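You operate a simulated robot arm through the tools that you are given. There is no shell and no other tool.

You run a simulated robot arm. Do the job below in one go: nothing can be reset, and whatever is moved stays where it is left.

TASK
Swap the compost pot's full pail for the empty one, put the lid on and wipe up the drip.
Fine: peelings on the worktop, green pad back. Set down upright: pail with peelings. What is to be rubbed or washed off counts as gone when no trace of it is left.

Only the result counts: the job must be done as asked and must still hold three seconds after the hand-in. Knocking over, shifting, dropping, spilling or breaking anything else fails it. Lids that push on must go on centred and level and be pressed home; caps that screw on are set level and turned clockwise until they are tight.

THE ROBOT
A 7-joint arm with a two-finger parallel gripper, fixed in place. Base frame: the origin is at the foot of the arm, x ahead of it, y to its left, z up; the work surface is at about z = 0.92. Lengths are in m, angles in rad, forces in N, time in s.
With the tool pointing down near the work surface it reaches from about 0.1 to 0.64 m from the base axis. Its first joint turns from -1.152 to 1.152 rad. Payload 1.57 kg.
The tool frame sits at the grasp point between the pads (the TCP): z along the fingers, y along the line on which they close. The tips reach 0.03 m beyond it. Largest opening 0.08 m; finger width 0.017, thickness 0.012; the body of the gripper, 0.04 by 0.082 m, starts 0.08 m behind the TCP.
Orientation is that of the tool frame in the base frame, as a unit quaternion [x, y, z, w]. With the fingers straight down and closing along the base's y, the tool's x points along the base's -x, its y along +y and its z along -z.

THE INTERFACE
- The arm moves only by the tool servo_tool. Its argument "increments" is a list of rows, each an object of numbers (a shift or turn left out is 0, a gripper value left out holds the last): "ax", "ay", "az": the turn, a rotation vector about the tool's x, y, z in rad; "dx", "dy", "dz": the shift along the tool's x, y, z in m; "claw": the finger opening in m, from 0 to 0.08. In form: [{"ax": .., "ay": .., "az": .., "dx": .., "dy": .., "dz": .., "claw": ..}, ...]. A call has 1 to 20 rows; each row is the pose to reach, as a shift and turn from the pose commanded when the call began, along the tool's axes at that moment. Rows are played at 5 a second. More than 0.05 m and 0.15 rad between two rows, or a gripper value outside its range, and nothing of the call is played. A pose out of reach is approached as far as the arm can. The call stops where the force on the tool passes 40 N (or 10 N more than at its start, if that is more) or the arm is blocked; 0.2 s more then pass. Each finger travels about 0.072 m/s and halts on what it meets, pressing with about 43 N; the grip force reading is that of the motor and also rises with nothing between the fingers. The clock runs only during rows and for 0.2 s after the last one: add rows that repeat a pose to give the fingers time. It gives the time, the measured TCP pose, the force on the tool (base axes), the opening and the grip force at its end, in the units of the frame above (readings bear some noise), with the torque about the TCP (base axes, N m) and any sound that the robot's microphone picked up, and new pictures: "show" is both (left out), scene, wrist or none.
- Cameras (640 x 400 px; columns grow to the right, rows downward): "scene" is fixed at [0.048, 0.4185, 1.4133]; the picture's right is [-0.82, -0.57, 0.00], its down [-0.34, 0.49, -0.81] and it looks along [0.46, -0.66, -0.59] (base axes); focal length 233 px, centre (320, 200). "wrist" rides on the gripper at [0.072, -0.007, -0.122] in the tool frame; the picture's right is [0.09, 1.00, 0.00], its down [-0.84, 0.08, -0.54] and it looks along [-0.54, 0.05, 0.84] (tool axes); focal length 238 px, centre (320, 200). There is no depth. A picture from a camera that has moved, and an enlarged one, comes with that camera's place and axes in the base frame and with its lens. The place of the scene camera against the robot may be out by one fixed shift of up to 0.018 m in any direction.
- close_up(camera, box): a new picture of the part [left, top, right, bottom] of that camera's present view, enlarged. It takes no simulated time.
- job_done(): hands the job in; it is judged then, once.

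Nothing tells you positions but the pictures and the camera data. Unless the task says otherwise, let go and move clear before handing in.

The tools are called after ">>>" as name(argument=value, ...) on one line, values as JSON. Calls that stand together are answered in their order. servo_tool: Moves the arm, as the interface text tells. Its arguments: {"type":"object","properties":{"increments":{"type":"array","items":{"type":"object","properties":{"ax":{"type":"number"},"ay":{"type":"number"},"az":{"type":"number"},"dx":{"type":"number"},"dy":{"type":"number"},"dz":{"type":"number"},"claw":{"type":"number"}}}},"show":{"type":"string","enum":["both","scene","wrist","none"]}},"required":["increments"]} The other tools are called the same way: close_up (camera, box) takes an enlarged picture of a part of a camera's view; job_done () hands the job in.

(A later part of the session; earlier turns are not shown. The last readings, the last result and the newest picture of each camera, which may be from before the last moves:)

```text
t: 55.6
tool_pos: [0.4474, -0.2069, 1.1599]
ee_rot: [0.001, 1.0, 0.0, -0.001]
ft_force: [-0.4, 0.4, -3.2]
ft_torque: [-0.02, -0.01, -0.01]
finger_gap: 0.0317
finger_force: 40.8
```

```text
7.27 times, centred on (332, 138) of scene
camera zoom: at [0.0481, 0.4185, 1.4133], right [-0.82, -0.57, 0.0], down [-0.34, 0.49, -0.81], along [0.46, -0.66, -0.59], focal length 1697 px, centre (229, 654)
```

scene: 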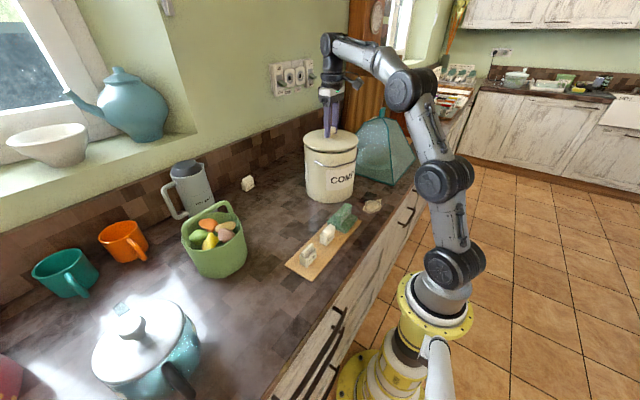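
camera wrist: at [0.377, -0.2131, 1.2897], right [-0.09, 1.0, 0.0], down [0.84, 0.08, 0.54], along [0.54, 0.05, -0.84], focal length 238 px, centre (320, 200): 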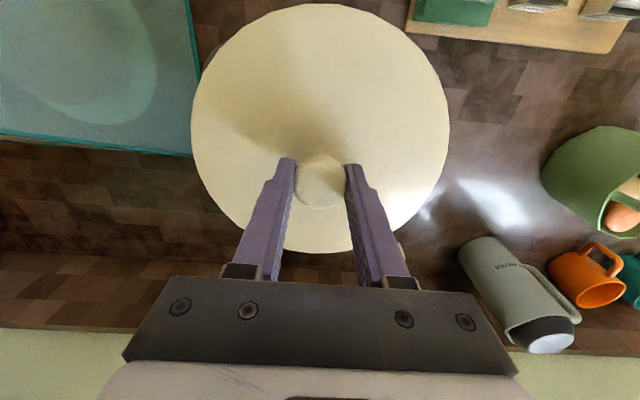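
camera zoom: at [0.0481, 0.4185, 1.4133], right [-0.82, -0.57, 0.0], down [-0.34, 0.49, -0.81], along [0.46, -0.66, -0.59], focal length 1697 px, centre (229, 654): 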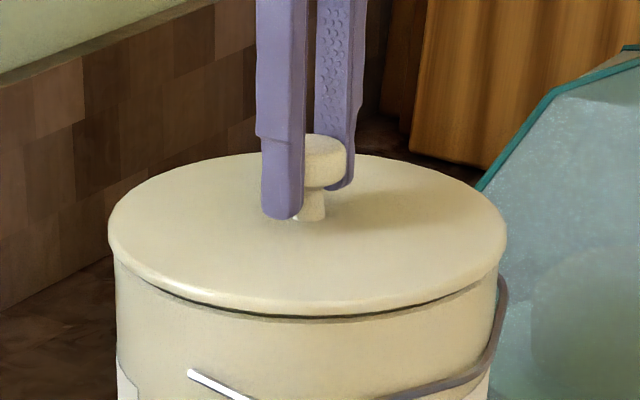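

>>> servo_tool(increments=[{"dz": 0.0015}, {"dz": 0.003}, {"dz": 0.003}], show="none")

>>> close_up(camera="scene", box=[295, 110, 370, 165])

```text
t: 56.4
tool_pos: [0.447, -0.2072, 1.1581]
ee_rot: [0.001, 1.0, 0.0, -0.001]
ft_force: [-0.3, 0.3, -2.5]
ft_torque: [-0.01, 0.0, -0.03]
finger_gap: 0.0319
finger_force: 40.1
```

```text
7.27 times, centred on (332, 138) of scene
camera zoom: at [0.0481, 0.4185, 1.4133], right [-0.82, -0.57, 0.0], down [-0.34, 0.49, -0.81], along [0.46, -0.66, -0.59], focal length 1697 px, centre (229, 654)
```

zoom: 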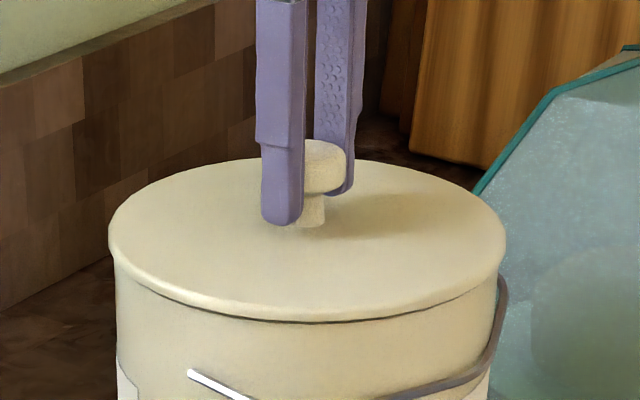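

>>> servo_tool(increments=[{"dz": 0.0015}, {"dz": 0.003}, {"dz": 0.003}], show="none")

>>> close_up(camera="scene", box=[295, 110, 370, 165])

```text
t: 57.2
tool_pos: [0.4485, -0.2072, 1.1544]
ee_rot: [0.0, 1.0, 0.0, -0.001]
ft_force: [0.8, -0.3, -3.1]
ft_torque: [0.0, 0.0, -0.01]
finger_gap: 0.0318
finger_force: 40.1
```

```text
7.27 times, centred on (332, 138) of scene
camera zoom: at [0.0481, 0.4185, 1.4133], right [-0.82, -0.57, 0.0], down [-0.34, 0.49, -0.81], along [0.46, -0.66, -0.59], focal length 1697 px, centre (229, 654)
```

zoom: 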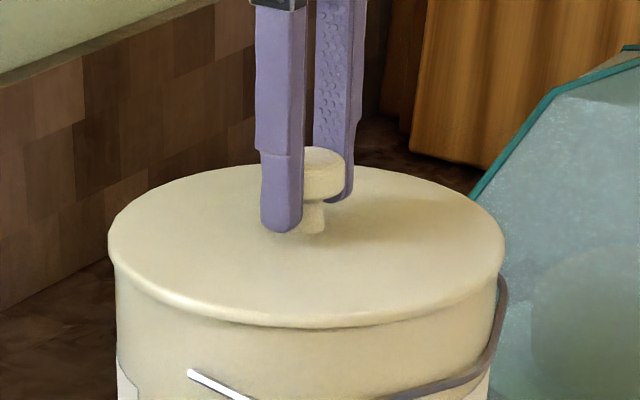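

>>> servo_tool(increments=[{"dz": 0.0015}, {"dz": 0.003}, {"dz": 0.003}], show="none")

>>> close_up(camera="scene", box=[295, 110, 370, 165])

```text
t: 58.0
tool_pos: [0.4468, -0.2061, 1.1546]
ee_rot: [0.001, 1.0, -0.001, 0.002]
ft_force: [1.2, 0.9, 16.9]
ft_torque: [0.06, 0.81, -0.15]
finger_gap: 0.0317
finger_force: 40.2
```

```text
7.27 times, centred on (332, 138) of scene
camera zoom: at [0.0479, 0.4187, 1.4132], right [-0.82, -0.57, 0.0], down [-0.34, 0.49, -0.81], along [0.46, -0.66, -0.59], focal length 1697 px, centre (229, 654)
```

zoom: 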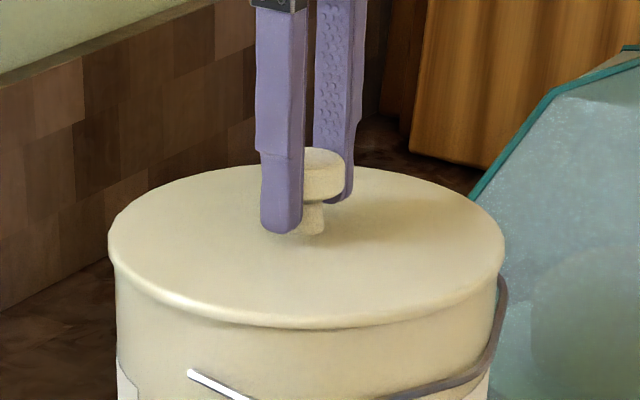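

The lid has met the rim (about 20 N up), and its edge now overlaps the pot lip evenly in the scene view. I'll unload slightly, release the knob, and check it before pressing it home from the top.

>>> servo_tool(increments=[{"dz": -0.002}, {"dz": -0.002, "claw": 0.036}, {"dz": -0.002, "claw": 0.045}, {"dz": -0.002, "claw": 0.06}, {"dz": -0.002, "claw": 0.06}])

>>> close_up(camera="scene", box=[295, 110, 370, 165])

```text
t: 59.2
tool_pos: [0.447, -0.2068, 1.153]
ee_rot: [0.001, 1.0, -0.001, -0.001]
ft_force: [0.6, -0.5, -0.1]
ft_torque: [-0.07, -0.01, -0.01]
finger_gap: 0.06
finger_force: 0.1
camera wrist: at [0.3771, -0.2134, 1.2763], right [-0.09, 1.0, 0.0], down [0.84, 0.08, 0.54], along [0.54, 0.05, -0.84], focal length 238 px, centre (320, 200)
```

scene: 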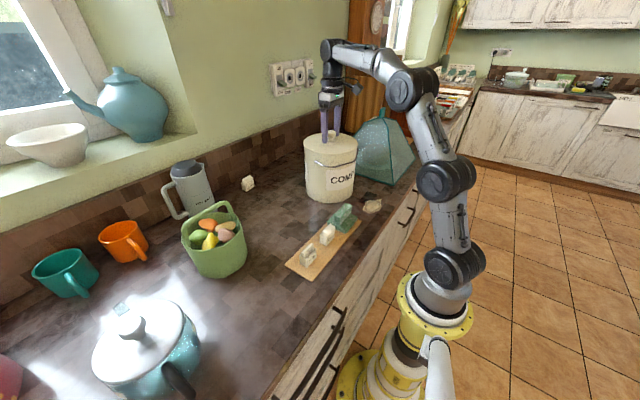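
wrist: 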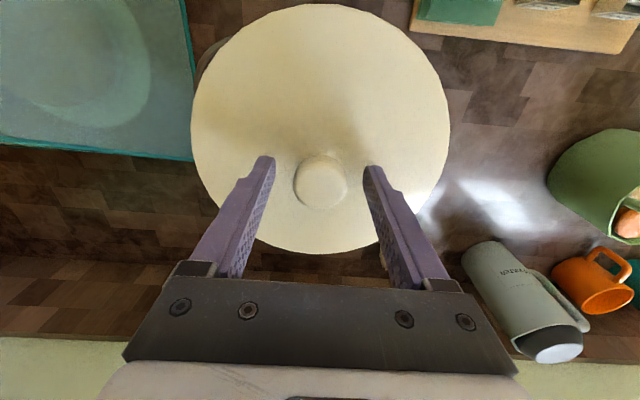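

```text
7.27 times, centred on (332, 138) of scene
camera zoom: at [0.048, 0.4185, 1.4133], right [-0.82, -0.57, 0.0], down [-0.34, 0.49, -0.81], along [0.46, -0.66, -0.59], focal length 1697 px, centre (229, 654)
```

zoom: 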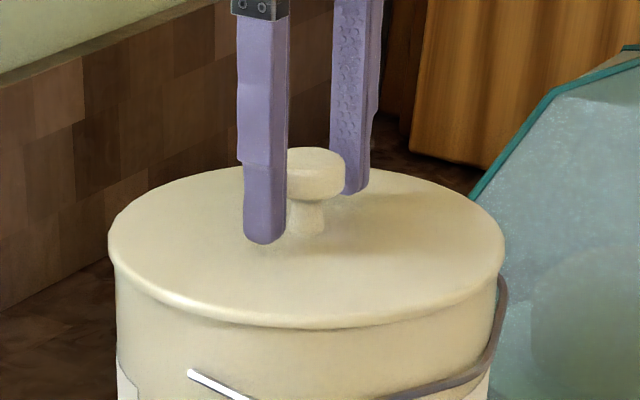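

The lid sits on the pot. I'll lift clear of the knob, close the fingers, and press down on the knob's top centre.

>>> servo_tool(increments=[{"dz": -0.02}, {"dz": -0.04}, {"dz": -0.06}, {"dz": -0.06, "claw": 0.03}, {"dz": -0.06, "claw": 0.0}, {"dz": -0.06, "claw": 0.0}, {"dz": -0.06, "claw": 0.0}])

>>> close_up(camera="wrist", box=[180, 0, 460, 260])

>>> close_up(camera="scene", box=[290, 90, 380, 210])

```text
t: 60.8
tool_pos: [0.4481, -0.2069, 1.2137]
ee_rot: [0.001, 1.0, 0.0, -0.001]
ft_force: [-0.1, 0.9, 0.3]
ft_torque: [0.04, 0.03, 0.02]
finger_gap: 0.0
finger_force: 21.4
camera wrist: at [0.3772, -0.2134, 1.3361], right [-0.09, 1.0, 0.0], down [0.84, 0.08, 0.54], along [0.54, 0.05, -0.84], focal length 238 px, centre (320, 200)
```

scene: 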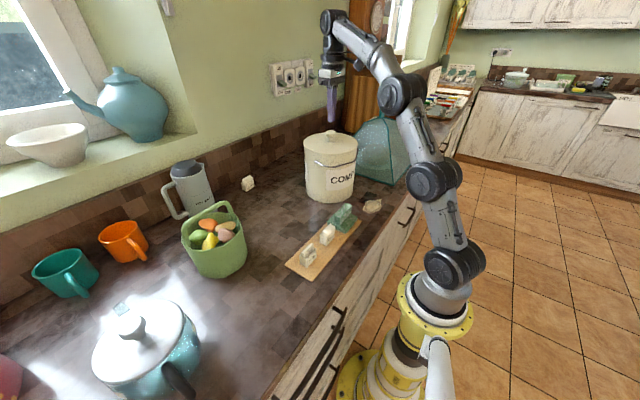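
wrist: 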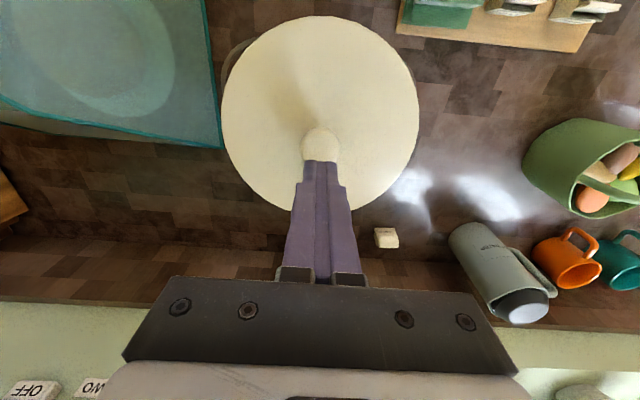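

```text
1.54 times, centred on (320, 130) of wrist
camera zoom: at [0.3772, -0.2134, 1.3361], right [-0.09, 1.0, 0.0], down [0.84, 0.08, 0.54], along [0.54, 0.05, -0.84], focal length 367 px, centre (320, 308)
```

zoom: 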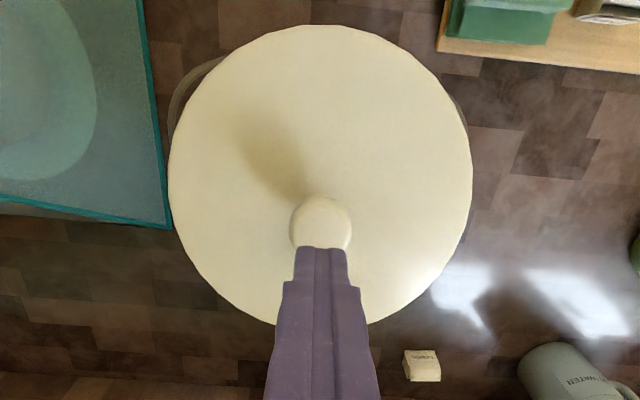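

```text
3.33 times, centred on (335, 150) of scene
camera zoom: at [0.048, 0.4185, 1.4133], right [-0.82, -0.57, 0.0], down [-0.34, 0.49, -0.81], along [0.46, -0.66, -0.59], focal length 778 px, centre (270, 367)
```

zoom: 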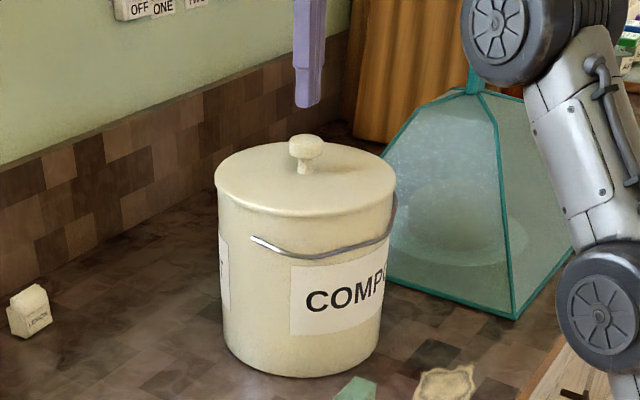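

The lid sits level and centred. Now I'll press on the knob.

>>> servo_tool(increments=[{"dz": 0.008}, {"dz": 0.015}, {"dz": 0.018}, {"dz": 0.021}, {"dz": 0.024}, {"dz": 0.024}], show="none")

```text
t: 62.2
tool_pos: [0.4464, -0.2063, 1.1902]
ee_rot: [0.001, 1.0, 0.0, -0.001]
ft_force: [1.1, 1.0, -0.2]
ft_torque: [-0.01, 0.02, 0.02]
finger_gap: 0.0
finger_force: 21.3
```

>>> servo_tool(increments=[{"dz": 0.0015}, {"dz": 0.003}, {"dz": 0.0045}, {"dz": 0.0045}], show="none")

```text
t: 63.2
tool_pos: [0.4487, -0.2069, 1.1838]
ee_rot: [0.002, 1.0, 0.0, 0.0]
ft_force: [-0.2, 0.1, 0.3]
ft_torque: [0.03, 0.01, 0.0]
finger_gap: 0.0
finger_force: 20.9
```

>>> servo_tool(increments=[{"dz": 0.0015}, {"dz": 0.003}, {"dz": 0.0045}, {"dz": 0.0045}], show="none")

>>> close_up(camera="scene", box=[295, 110, 370, 165])

```text
t: 64.2
tool_pos: [0.4477, -0.2065, 1.1796]
ee_rot: [0.0, 1.0, 0.0, 0.0]
ft_force: [1.2, -1.7, 5.3]
ft_torque: [-0.06, -0.04, 0.01]
finger_gap: 0.0004
finger_force: 20.9
```

```text
7.27 times, centred on (332, 138) of scene
camera zoom: at [0.048, 0.4185, 1.4133], right [-0.82, -0.57, 0.0], down [-0.34, 0.49, -0.81], along [0.46, -0.66, -0.59], focal length 1697 px, centre (229, 654)
```

zoom: 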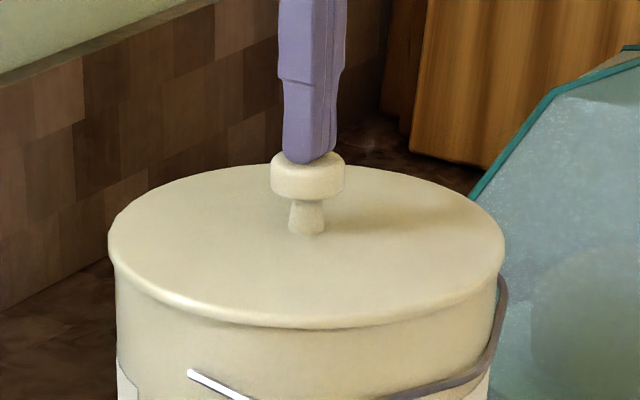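

Contact with the knob's top, well centred. Pressing progressively to about 30+ N.

>>> servo_tool(increments=[{"dz": 0.001}, {"dz": 0.002}, {"dz": 0.003}, {"dz": 0.004}, {"dz": 0.004}, {"dz": 0.004}], show="none")

>>> close_up(camera="scene", box=[295, 110, 370, 165])

```text
t: 65.6
tool_pos: [0.4476, -0.2067, 1.1822]
ee_rot: [0.0, 1.0, -0.002, 0.005]
ft_force: [5.6, -2.9, 32.6]
ft_torque: [-0.03, 0.09, 0.04]
finger_gap: 0.0002
finger_force: 21.1
```

```text
7.27 times, centred on (332, 138) of scene
camera zoom: at [0.0478, 0.4186, 1.4133], right [-0.82, -0.57, 0.0], down [-0.34, 0.49, -0.81], along [0.46, -0.66, -0.59], focal length 1697 px, centre (229, 654)
```

zoom: 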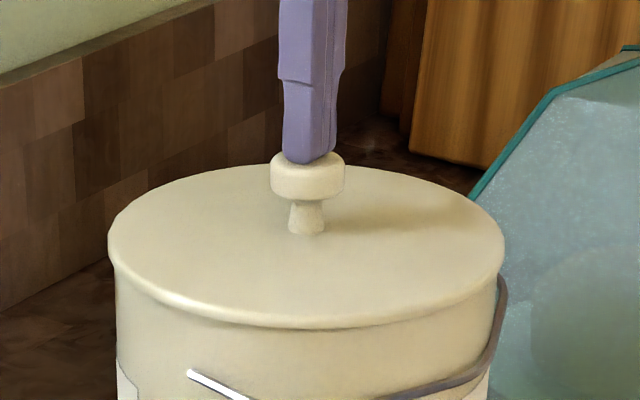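

32.6 N and no further movement, so it seems seated. I'll push slightly harder once to be sure, then back off.

>>> servo_tool(increments=[{"dz": 0.0008}, {"dz": 0.0016}, {"dz": 0.0016}], show="none")

>>> servo_tool(increments=[{"dz": -0.004}, {"dz": -0.01}, {"dz": -0.03}, {"dz": -0.04}])

>>> close_up(camera="scene", box=[295, 110, 370, 165])

```text
t: 66.4
tool_pos: [0.4464, -0.2074, 1.1807]
ee_rot: [0.001, 1.0, -0.003, 0.006]
ft_force: [5.8, -2.8, 37.6]
ft_torque: [-0.07, 0.12, 0.02]
finger_gap: 0.0
finger_force: 20.7
```

```text
t: 67.4
tool_pos: [0.4479, -0.2072, 1.2147]
ee_rot: [0.001, 1.0, 0.001, -0.003]
ft_force: [0.2, -0.2, -0.4]
ft_torque: [0.02, 0.01, -0.01]
finger_gap: 0.0
finger_force: 21.0
camera wrist: at [0.3776, -0.213, 1.337], right [-0.09, 1.0, 0.0], down [0.84, 0.08, 0.54], along [0.54, 0.05, -0.84], focal length 238 px, centre (320, 200)
```

scene: 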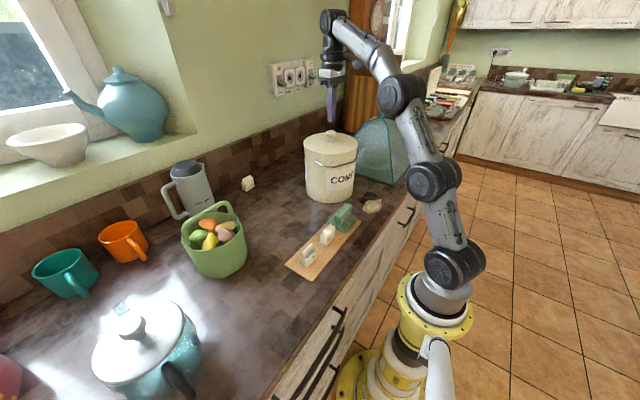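
wrist: 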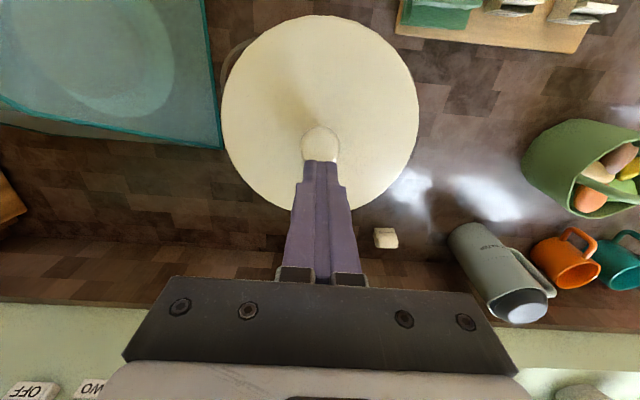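

```text
7.27 times, centred on (332, 138) of scene
camera zoom: at [0.048, 0.4185, 1.4133], right [-0.82, -0.57, 0.0], down [-0.34, 0.49, -0.81], along [0.46, -0.66, -0.59], focal length 1697 px, centre (229, 654)
```

zoom: 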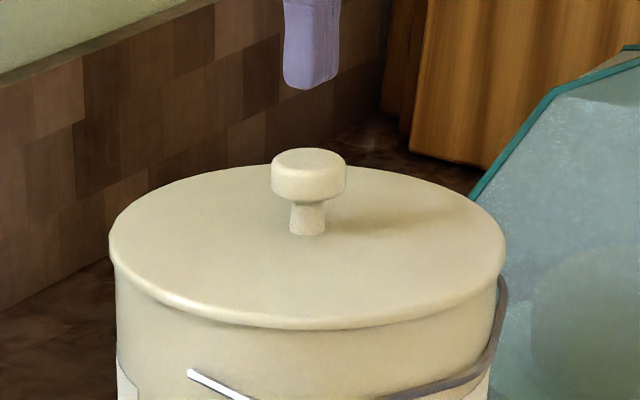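

The lid is on, level and pressed home. Next is the green pad on the tray: I'll move above it with the fingers turned to close along x.

>>> servo_tool(increments=[{"dx": 0.013, "dy": 0.013, "az": 0.1428}, {"dx": 0.026, "dy": 0.026, "az": 0.2856}, {"dx": 0.039, "dy": 0.039, "az": 0.4284}, {"dx": 0.052, "dy": 0.052, "az": 0.5712}, {"dx": 0.065, "dy": 0.065, "az": 0.714, "claw": 0.05}, {"dx": 0.078, "dy": 0.078, "dz": 0.01, "az": 0.8568}, {"dx": 0.091, "dy": 0.091, "dz": 0.025, "az": 0.9996}, {"dx": 0.104, "dy": 0.104, "dz": 0.045, "az": 1.1424}, {"dx": 0.117, "dy": 0.117, "dz": 0.065, "az": 1.2852}, {"dx": 0.13, "dy": 0.13, "dz": 0.085, "az": 1.428}, {"dx": 0.143, "dy": 0.142, "dz": 0.095, "az": 1.5708}, {"dx": 0.143, "dy": 0.142, "dz": 0.095, "az": 1.5708}])

>>> close_up(camera="wrist", box=[200, 40, 440, 260])

>>> close_up(camera="scene", box=[285, 185, 395, 275])

```text
t: 70.0
tool_pos: [0.3042, -0.0636, 1.1199]
ee_rot: [0.708, 0.707, -0.001, 0.0]
ft_force: [0.6, 0.6, -0.1]
ft_torque: [0.0, 0.03, -0.01]
finger_gap: 0.0499
finger_force: 0.0
camera wrist: at [0.2989, 0.009, 1.2427], right [1.0, 0.09, 0.0], down [0.08, -0.84, 0.54], along [0.05, -0.54, -0.84], focal length 238 px, centre (320, 200)
```

scene: 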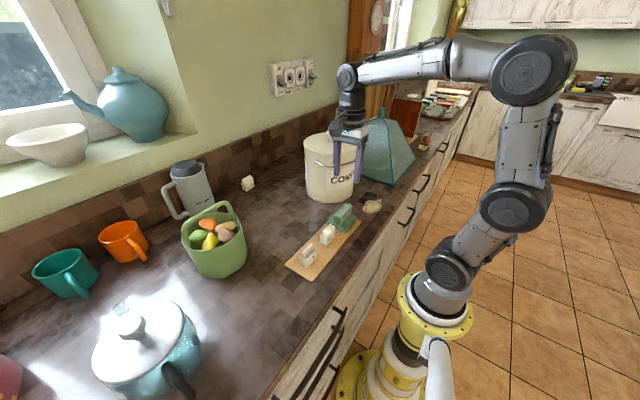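
wrist: 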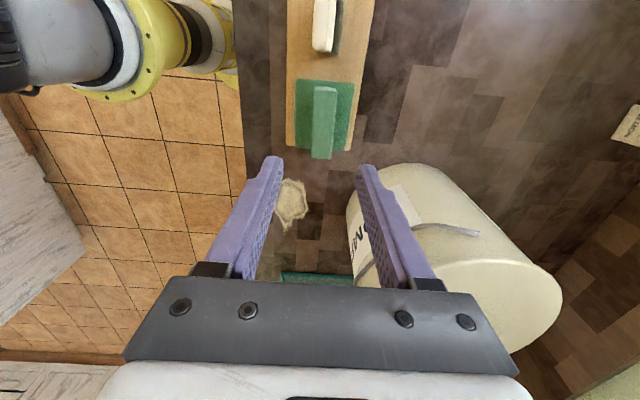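

```text
1.82 times, centred on (320, 150) of wrist
camera zoom: at [0.2989, 0.009, 1.2427], right [1.0, 0.09, 0.0], down [0.08, -0.84, 0.54], along [0.05, -0.54, -0.84], focal length 433 px, centre (320, 291)
```

zoom: 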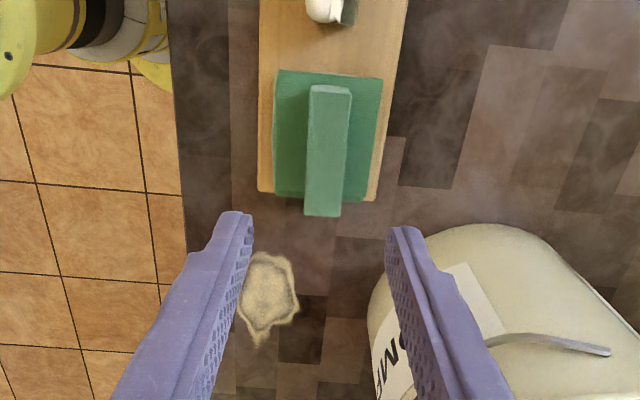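

```text
4.44 times, centred on (340, 230) of scene
camera zoom: at [0.048, 0.4185, 1.4133], right [-0.82, -0.57, 0.0], down [-0.34, 0.49, -0.81], along [0.46, -0.66, -0.59], focal length 1037 px, centre (231, 67)
```

zoom: 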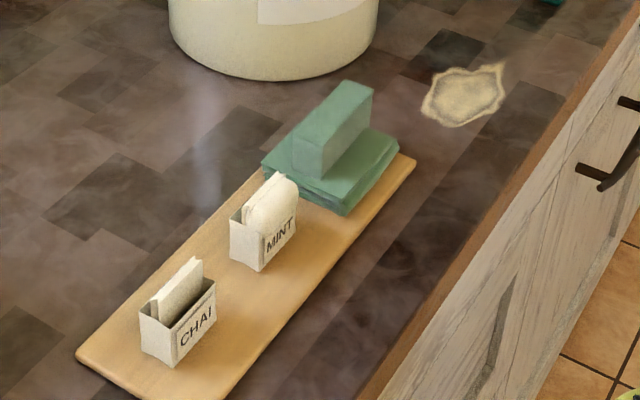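

The pad's grip block is about 25 mm thick, centred near (0.310, -0.064), with its top at about z 0.98, and turned about 2° from the y axis. I'll descend to it with the yaw matched.

>>> servo_tool(increments=[{"dx": -0.0007, "dy": 0.005, "dz": 0.03, "az": -0.04}, {"dx": -0.0007, "dy": 0.005, "dz": 0.06, "az": -0.04}, {"dx": -0.0007, "dy": 0.005, "dz": 0.09, "az": -0.04}, {"dx": -0.0007, "dy": 0.005, "dz": 0.105, "az": -0.04}, {"dx": -0.0007, "dy": 0.005, "dz": 0.105, "az": -0.04}])

>>> close_up(camera="wrist", box=[200, 60, 440, 280])

>>> close_up(camera="scene", box=[285, 165, 395, 265])

```text
t: 71.2
tool_pos: [0.308, -0.0662, 1.0143]
ee_rot: [0.693, 0.721, 0.0, -0.001]
ft_force: [-0.1, 0.0, 0.3]
ft_torque: [0.01, 0.02, 0.0]
finger_gap: 0.05
finger_force: 0.0
camera wrist: at [0.3008, 0.0061, 1.1378], right [0.99, 0.13, 0.0], down [0.11, -0.83, 0.54], along [0.07, -0.54, -0.84], focal length 238 px, centre (320, 200)
```

scene: 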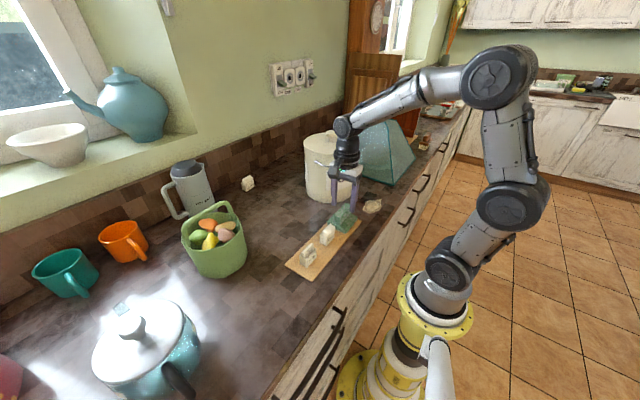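
wrist: 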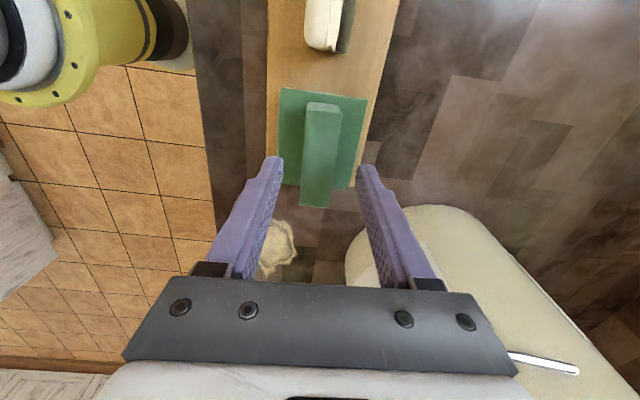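

```text
1.82 times, centred on (320, 170) of wrist
camera zoom: at [0.3008, 0.0061, 1.1378], right [0.99, 0.13, 0.0], down [0.11, -0.83, 0.54], along [0.07, -0.54, -0.84], focal length 433 px, centre (320, 254)
```

zoom: 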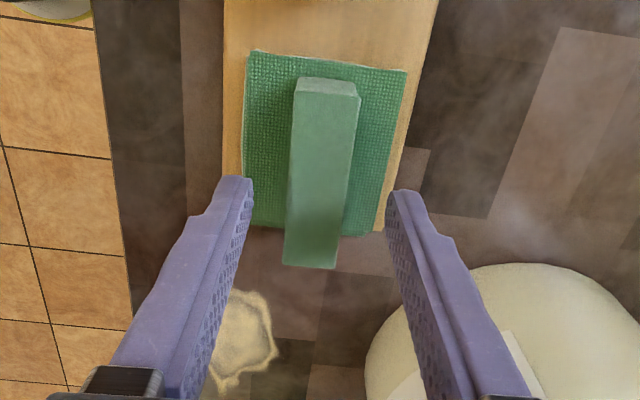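

```text
4.00 times, centred on (340, 215) of scene
camera zoom: at [0.048, 0.4185, 1.4133], right [-0.82, -0.57, 0.0], down [-0.34, 0.49, -0.81], along [0.46, -0.66, -0.59], focal length 933 px, centre (240, 140)
```

zoom: 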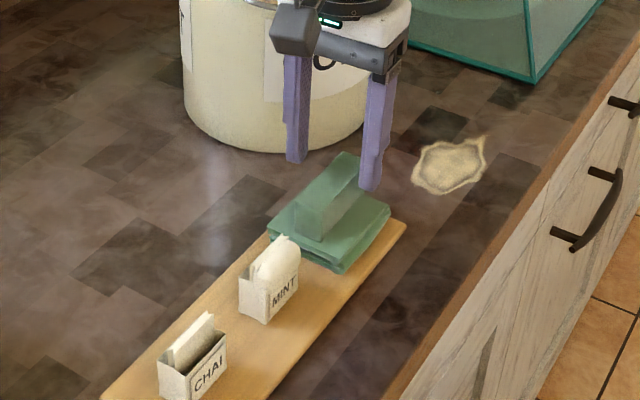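

The block is aligned with the fingers. Lowering 30 mm and closing.

>>> servo_tool(increments=[{"dx": 0.002, "dy": -0.001, "dz": 0.01}, {"dx": 0.002, "dy": -0.001, "dz": 0.02}, {"dx": 0.002, "dy": -0.001, "dz": 0.03}, {"dx": 0.002, "dy": -0.001, "dz": 0.03}], show="none")

>>> close_up(camera="scene", box=[285, 165, 395, 265])

```text
t: 72.2
tool_pos: [0.3086, -0.0636, 0.986]
ee_rot: [0.693, 0.721, -0.001, 0.0]
ft_force: [-0.1, 0.1, 0.0]
ft_torque: [0.02, 0.02, 0.04]
finger_gap: 0.0503
finger_force: 0.0
```

```text
4.00 times, centred on (340, 215) of scene
camera zoom: at [0.048, 0.4185, 1.4133], right [-0.82, -0.57, 0.0], down [-0.34, 0.49, -0.81], along [0.46, -0.66, -0.59], focal length 933 px, centre (240, 140)
```

zoom: 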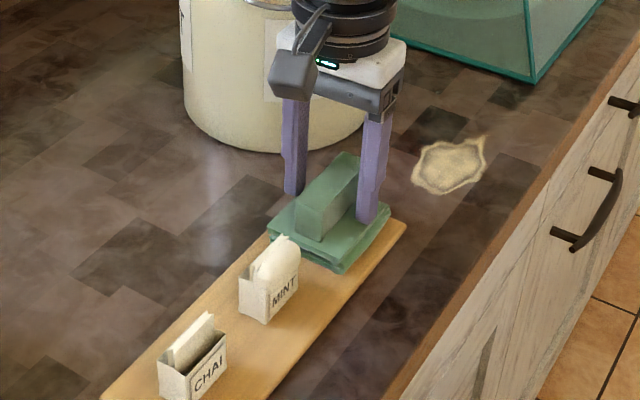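

>>> servo_tool(increments=[{"claw": 0.035}, {"claw": 0.025}, {"claw": 0.01}, {"claw": 0.0}, {"claw": 0.0}, {"claw": 0.0}])

>>> close_up(camera="wrist", box=[200, 60, 440, 280])

```text
t: 73.6
tool_pos: [0.3081, -0.0631, 0.9857]
ee_rot: [0.694, 0.72, -0.001, 0.0]
ft_force: [-0.7, -0.5, -0.3]
ft_torque: [0.0, 0.0, -0.04]
finger_gap: 0.023
finger_force: 35.1
camera wrist: at [0.2999, 0.008, 1.1078], right [0.99, 0.13, 0.0], down [0.11, -0.83, 0.54], along [0.07, -0.54, -0.84], focal length 238 px, centre (320, 200)
```

scene: 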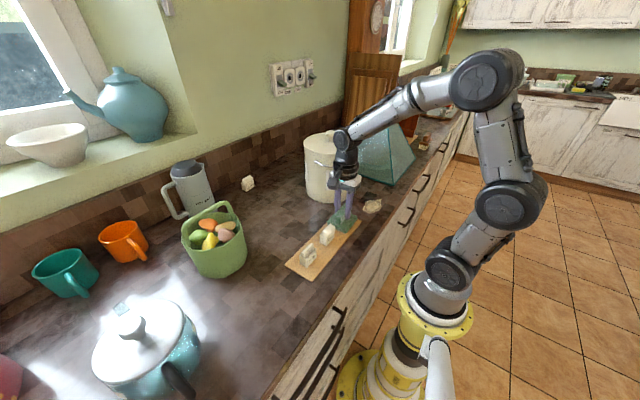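
wrist: 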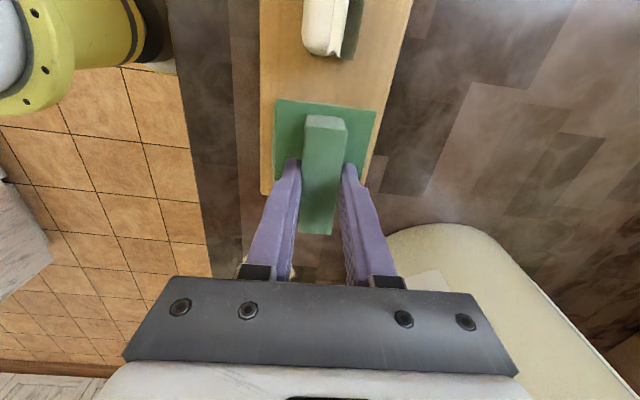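

```text
1.82 times, centred on (320, 170) of wrist
camera zoom: at [0.2999, 0.008, 1.1078], right [0.99, 0.13, 0.0], down [0.11, -0.83, 0.54], along [0.07, -0.54, -0.84], focal length 433 px, centre (320, 254)
```

zoom: 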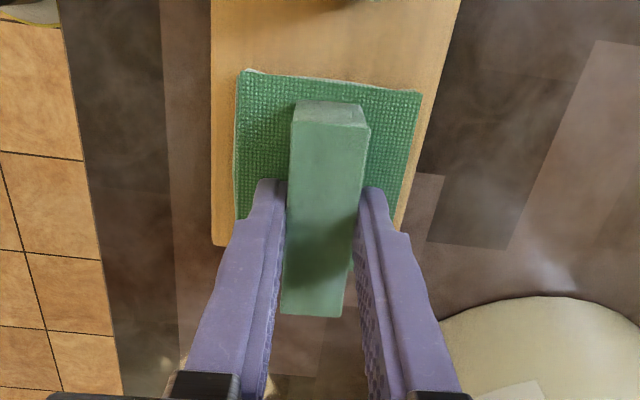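

Gripped (23 mm). A slow small lift to see that the whole pad comes up.

>>> servo_tool(increments=[{"dz": -0.005}, {"dz": -0.015}, {"dz": -0.03}, {"dz": -0.03}])

>>> close_up(camera="scene", box=[285, 165, 395, 265])

>>> close_up(camera="wrist", box=[200, 60, 440, 280])

```text
t: 74.6
tool_pos: [0.3077, -0.0644, 1.0139]
ee_rot: [0.693, 0.721, -0.001, 0.0]
ft_force: [0.0, 0.2, 0.4]
ft_torque: [-0.01, 0.02, 0.01]
finger_gap: 0.0229
finger_force: 35.2
camera wrist: at [0.3003, 0.0083, 1.1378], right [0.99, 0.13, 0.0], down [0.11, -0.83, 0.54], along [0.07, -0.54, -0.84], focal length 238 px, centre (320, 200)
```

scene: 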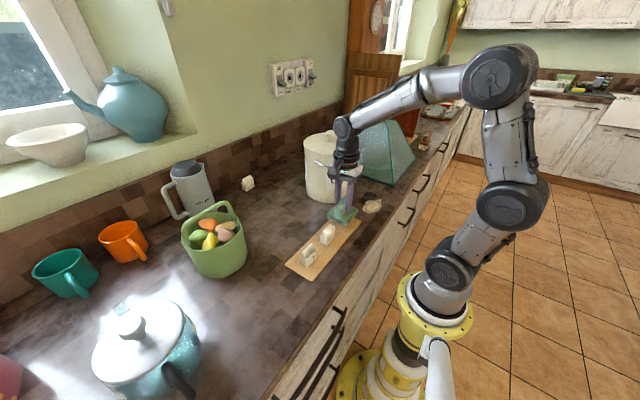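
wrist: 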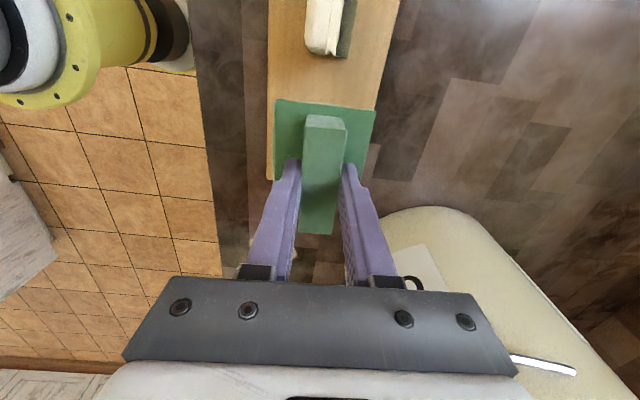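

```text
4.00 times, centred on (340, 215) of scene
camera zoom: at [0.048, 0.4185, 1.4133], right [-0.82, -0.57, 0.0], down [-0.34, 0.49, -0.81], along [0.46, -0.66, -0.59], focal length 933 px, centre (240, 140)
```

zoom: 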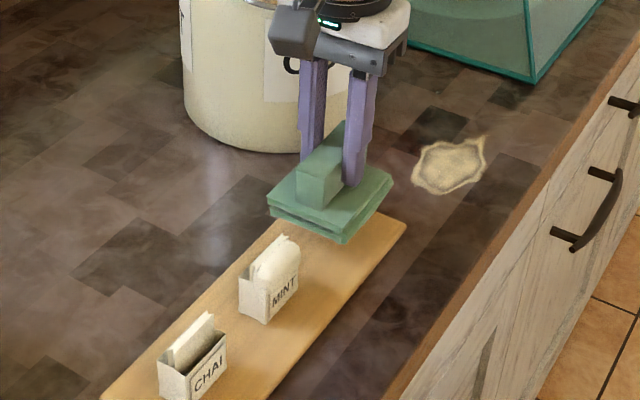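

```text
1.82 times, centred on (320, 170) of wrist
camera zoom: at [0.3003, 0.0083, 1.1378], right [0.99, 0.13, 0.0], down [0.11, -0.83, 0.54], along [0.07, -0.54, -0.84], focal length 433 px, centre (320, 254)
```

zoom: 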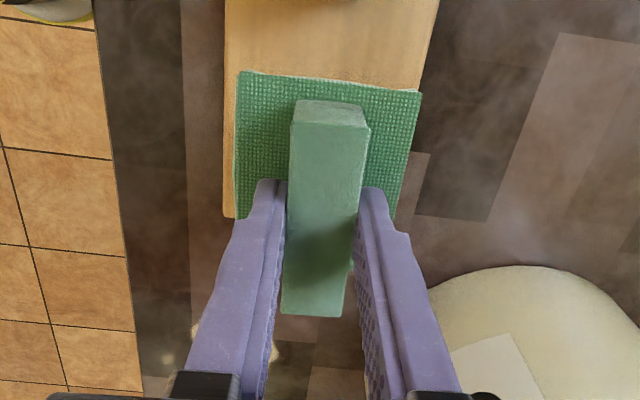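

The whole pad is in hand; its footprint is about 66 x 87 mm, centred on the tool. I'll carry it over the drip.

>>> servo_tool(increments=[{"dx": -0.025, "dy": -0.01}, {"dx": -0.055, "dy": -0.023}, {"dx": -0.08, "dy": -0.034}, {"dx": -0.0995, "dy": -0.042}, {"dx": -0.0995, "dy": -0.042, "dz": 0.02}, {"dx": -0.0995, "dy": -0.042, "dz": 0.03}, {"dx": -0.0995, "dy": -0.042, "dz": 0.03}])

>>> close_up(camera="scene", box=[310, 150, 420, 250])

>>> close_up(camera="wrist", box=[200, 60, 440, 280])

```text
t: 76.2
tool_pos: [0.2713, -0.1646, 0.9865]
ee_rot: [0.693, 0.721, -0.001, -0.001]
ft_force: [0.2, -0.8, -0.4]
ft_torque: [-0.01, 0.03, -0.01]
finger_gap: 0.023
finger_force: 35.0
camera wrist: at [0.2623, -0.0922, 1.1078], right [0.99, 0.13, 0.0], down [0.11, -0.83, 0.54], along [0.07, -0.54, -0.84], focal length 238 px, centre (320, 200)
```

scene: 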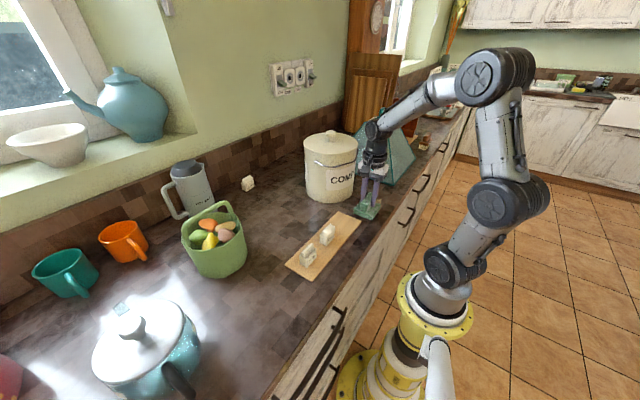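
wrist: 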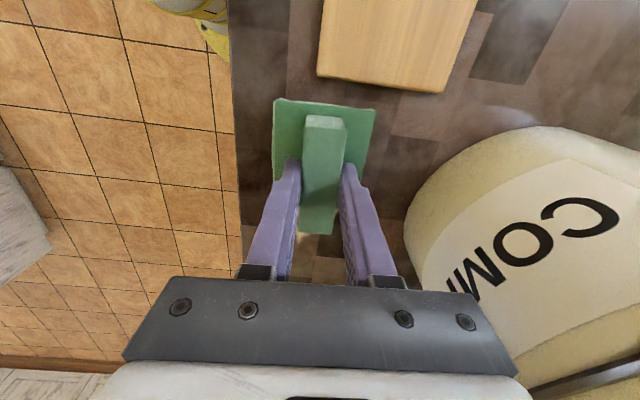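

```text
4.00 times, centred on (365, 200) of scene
camera zoom: at [0.0481, 0.4185, 1.4133], right [-0.82, -0.57, 0.0], down [-0.34, 0.49, -0.81], along [0.46, -0.66, -0.59], focal length 933 px, centre (140, 200)
```

zoom: 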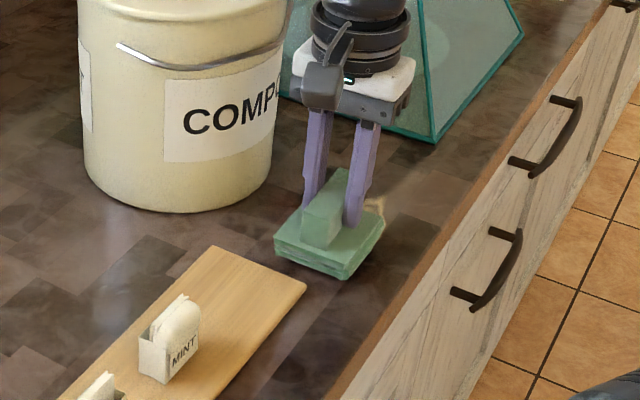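

```text
1.82 times, centred on (320, 170) of wrist
camera zoom: at [0.2623, -0.0922, 1.1078], right [0.99, 0.13, 0.0], down [0.11, -0.83, 0.54], along [0.07, -0.54, -0.84], focal length 433 px, centre (320, 254)
```

zoom: 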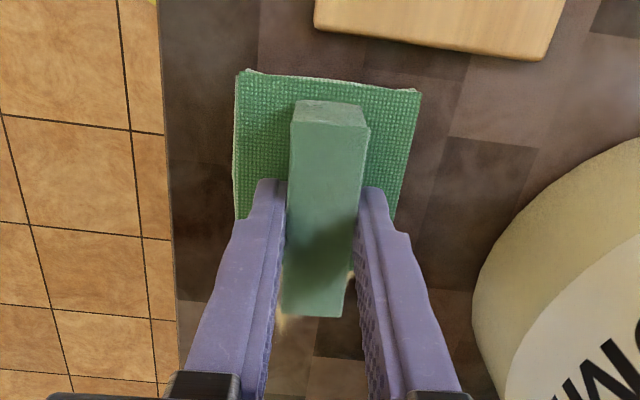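

The pad is just above the worktop at the near end of the drip. Lowering to contact.

>>> servo_tool(increments=[{"dz": 0.003}, {"dz": 0.006}, {"dz": 0.009}, {"dz": 0.009}], show="none")

```text
t: 77.2
tool_pos: [0.2699, -0.1649, 0.9766]
ee_rot: [0.693, 0.721, 0.0, 0.0]
ft_force: [-3.6, 1.9, 10.8]
ft_torque: [0.23, 0.08, 0.01]
finger_gap: 0.0228
finger_force: 35.4
```

Contact with about 10 N. Now wiping back and forth over the drip in three overlapping lanes.

>>> servo_tool(increments=[{"dx": -0.02, "dy": -0.0008}, {"dx": -0.045, "dy": -0.0018}, {"dx": -0.07, "dy": -0.0028}, {"dx": -0.095, "dy": -0.0038}, {"dx": -0.095, "dy": -0.0218}, {"dx": -0.07, "dy": -0.0208}, {"dx": -0.045, "dy": -0.0198}, {"dx": -0.02, "dy": -0.0188}, {"dx": 0.0, "dy": -0.018}, {"dx": 0.0, "dy": 0.0}, {"dx": 0.0, "dy": 0.016}, {"dx": -0.025, "dy": 0.015}, {"dx": -0.05, "dy": 0.014}, {"dx": -0.075, "dy": 0.013}, {"dx": -0.095, "dy": 0.0122}, {"dx": -0.095, "dy": -0.0038}, {"dx": -0.07, "dy": -0.0028}, {"dx": -0.045, "dy": -0.0018}, {"dx": -0.02, "dy": -0.0008}, {"dx": 0.01, "dy": 0.0}])

>>> close_up(camera="scene", box=[310, 150, 420, 250])

>>> close_up(camera="wrist", box=[200, 60, 440, 280])

```text
t: 81.4
tool_pos: [0.269, -0.1546, 0.976]
ee_rot: [0.693, 0.721, -0.001, 0.0]
ft_force: [1.0, -6.9, 14.7]
ft_torque: [-0.41, -0.08, -0.04]
finger_gap: 0.0227
finger_force: 35.3
camera wrist: at [0.2614, -0.082, 1.099], right [0.99, 0.13, 0.0], down [0.11, -0.83, 0.54], along [0.07, -0.54, -0.84], focal length 238 px, centre (320, 200)
```

scene: 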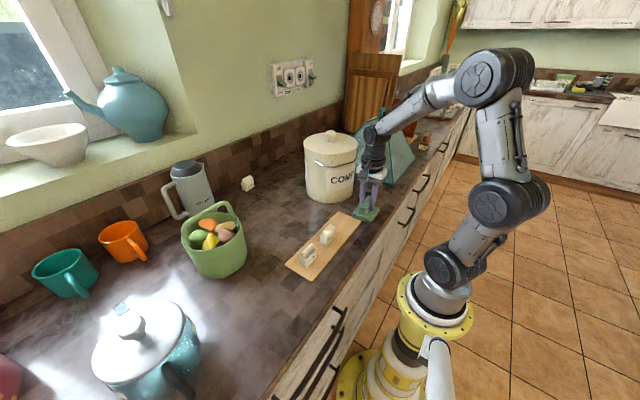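
wrist: 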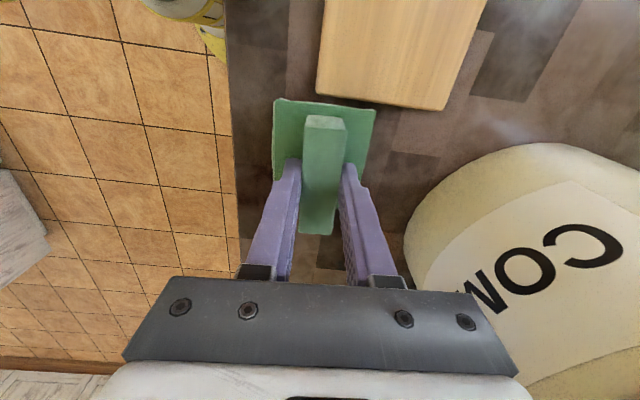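

```text
4.00 times, centred on (365, 200) of scene
camera zoom: at [0.0479, 0.4184, 1.4133], right [-0.82, -0.57, 0.0], down [-0.34, 0.49, -0.81], along [0.46, -0.66, -0.59], focal length 933 px, centre (140, 200)
```

zoom: 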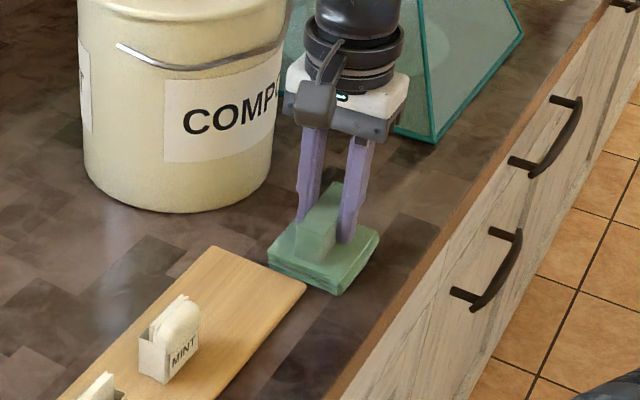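

```text
1.82 times, centred on (320, 170) of wrist
camera zoom: at [0.2614, -0.082, 1.099], right [0.99, 0.13, 0.0], down [0.11, -0.83, 0.54], along [0.07, -0.54, -0.84], focal length 433 px, centre (320, 254)
```

zoom: 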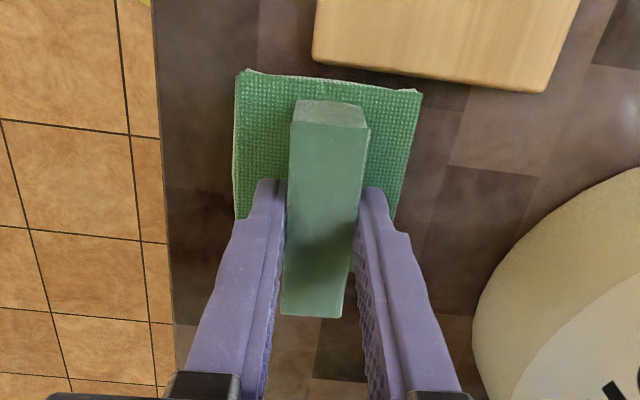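

The drip seems gone from under the pad's path. I'll lift the pad and move back above the tray to inspect the spot.

>>> servo_tool(increments=[{"dz": -0.01}, {"dz": -0.04}, {"dz": -0.08}, {"dx": 0.03, "dy": 0.014, "dz": -0.11}, {"dx": 0.06, "dy": 0.028, "dz": -0.135}, {"dx": 0.0902, "dy": 0.042, "dz": -0.1435}, {"dx": 0.0902, "dy": 0.042, "dz": -0.1435}])

>>> close_up(camera="scene", box=[330, 165, 410, 235])

>>> close_up(camera="wrist", box=[230, 120, 380, 280])

```text
t: 83.0
tool_pos: [0.3095, -0.061, 1.1204]
ee_rot: [0.693, 0.721, -0.001, -0.001]
ft_force: [-0.2, 0.3, -1.0]
ft_torque: [0.0, -0.02, 0.04]
finger_gap: 0.0231
finger_force: 35.1
camera wrist: at [0.3011, 0.0096, 1.2431], right [0.99, 0.13, 0.0], down [0.11, -0.83, 0.54], along [0.07, -0.54, -0.84], focal length 238 px, centre (320, 200)
```

scene: 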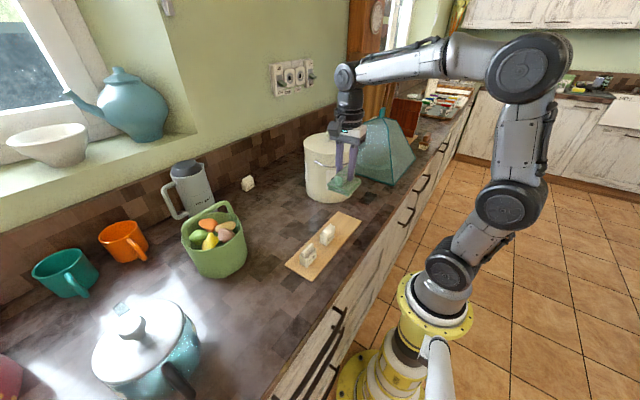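
wrist: 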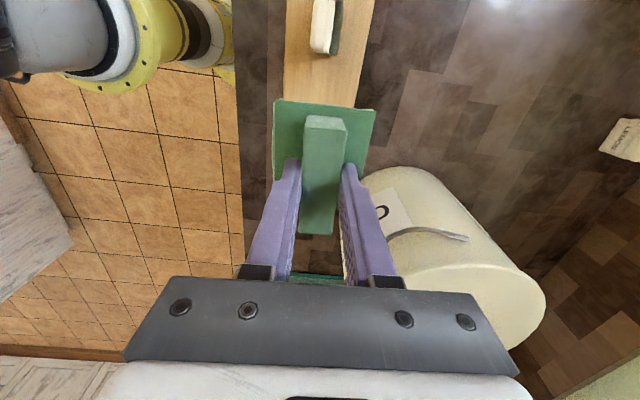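

```text
5.71 times, centred on (370, 200) of scene
camera zoom: at [0.048, 0.4185, 1.4133], right [-0.82, -0.57, 0.0], down [-0.34, 0.49, -0.81], along [0.46, -0.66, -0.59], focal length 1333 px, centre (34, 200)
```

zoom: 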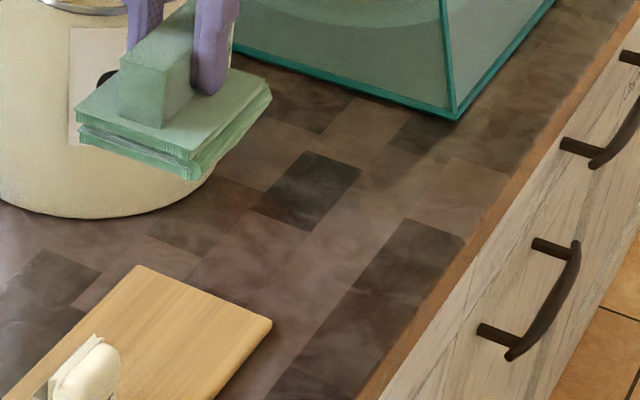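

```text
2.50 times, centred on (305, 200) of wrist
camera zoom: at [0.3011, 0.0096, 1.2431], right [0.99, 0.13, 0.0], down [0.11, -0.83, 0.54], along [0.07, -0.54, -0.84], focal length 596 px, centre (358, 200)
```

zoom: 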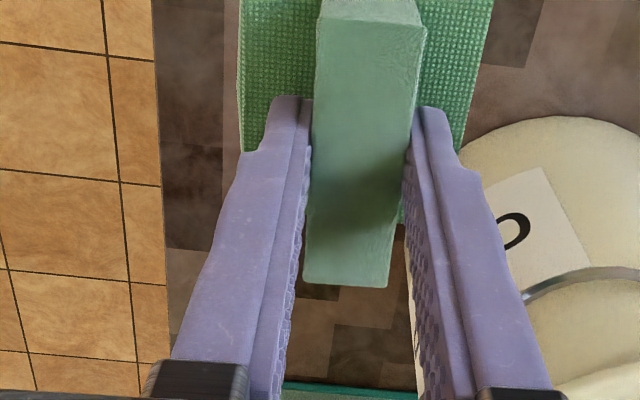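

The stain appears gone. I'll look even closer at that patch.

>>> close_up(camera="scene", box=[350, 185, 400, 230])

```text
8.89 times, centred on (375, 208) of scene
camera zoom: at [0.048, 0.4185, 1.4133], right [-0.82, -0.57, 0.0], down [-0.34, 0.49, -0.81], along [0.46, -0.66, -0.59], focal length 2074 px, centre (-169, 133)
```

zoom: 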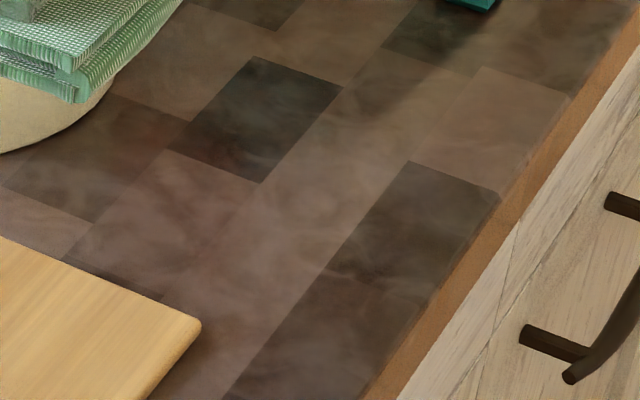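

The patch looks clean here. For certainty I'll shift sideways so the wrist camera can see the patch beside the pad.

>>> servo_tool(increments=[{"dx": 0.012, "dy": 0.025}, {"dx": 0.025, "dy": 0.05}, {"dx": 0.038, "dy": 0.073}, {"dx": 0.038, "dy": 0.073}], show="wrist")

>>> close_up(camera="wrist", box=[190, 150, 290, 260])

```text
t: 84.0
tool_pos: [0.38, -0.023, 1.1182]
ee_rot: [0.694, 0.72, -0.001, -0.001]
ft_force: [-0.3, -1.0, -1.0]
ft_torque: [0.04, -0.01, -0.04]
finger_gap: 0.023
finger_force: 35.6
camera wrist: at [0.3719, 0.0495, 1.242], right [0.99, 0.13, 0.0], down [0.11, -0.83, 0.54], along [0.07, -0.54, -0.84], focal length 238 px, centre (320, 200)
```

wrist: 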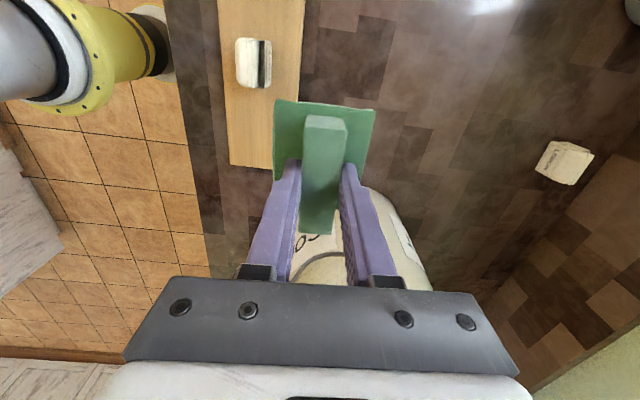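

```text
3.64 times, centred on (240, 205) of wrist
camera zoom: at [0.3719, 0.0495, 1.242], right [0.99, 0.13, 0.0], down [0.11, -0.83, 0.54], along [0.07, -0.54, -0.84], focal length 867 px, centre (611, 182)
```

zoom: 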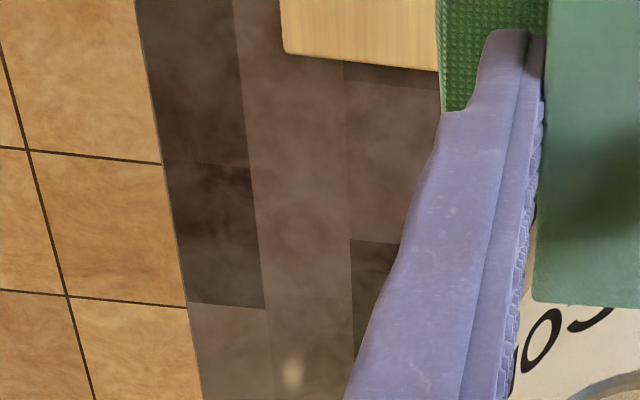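

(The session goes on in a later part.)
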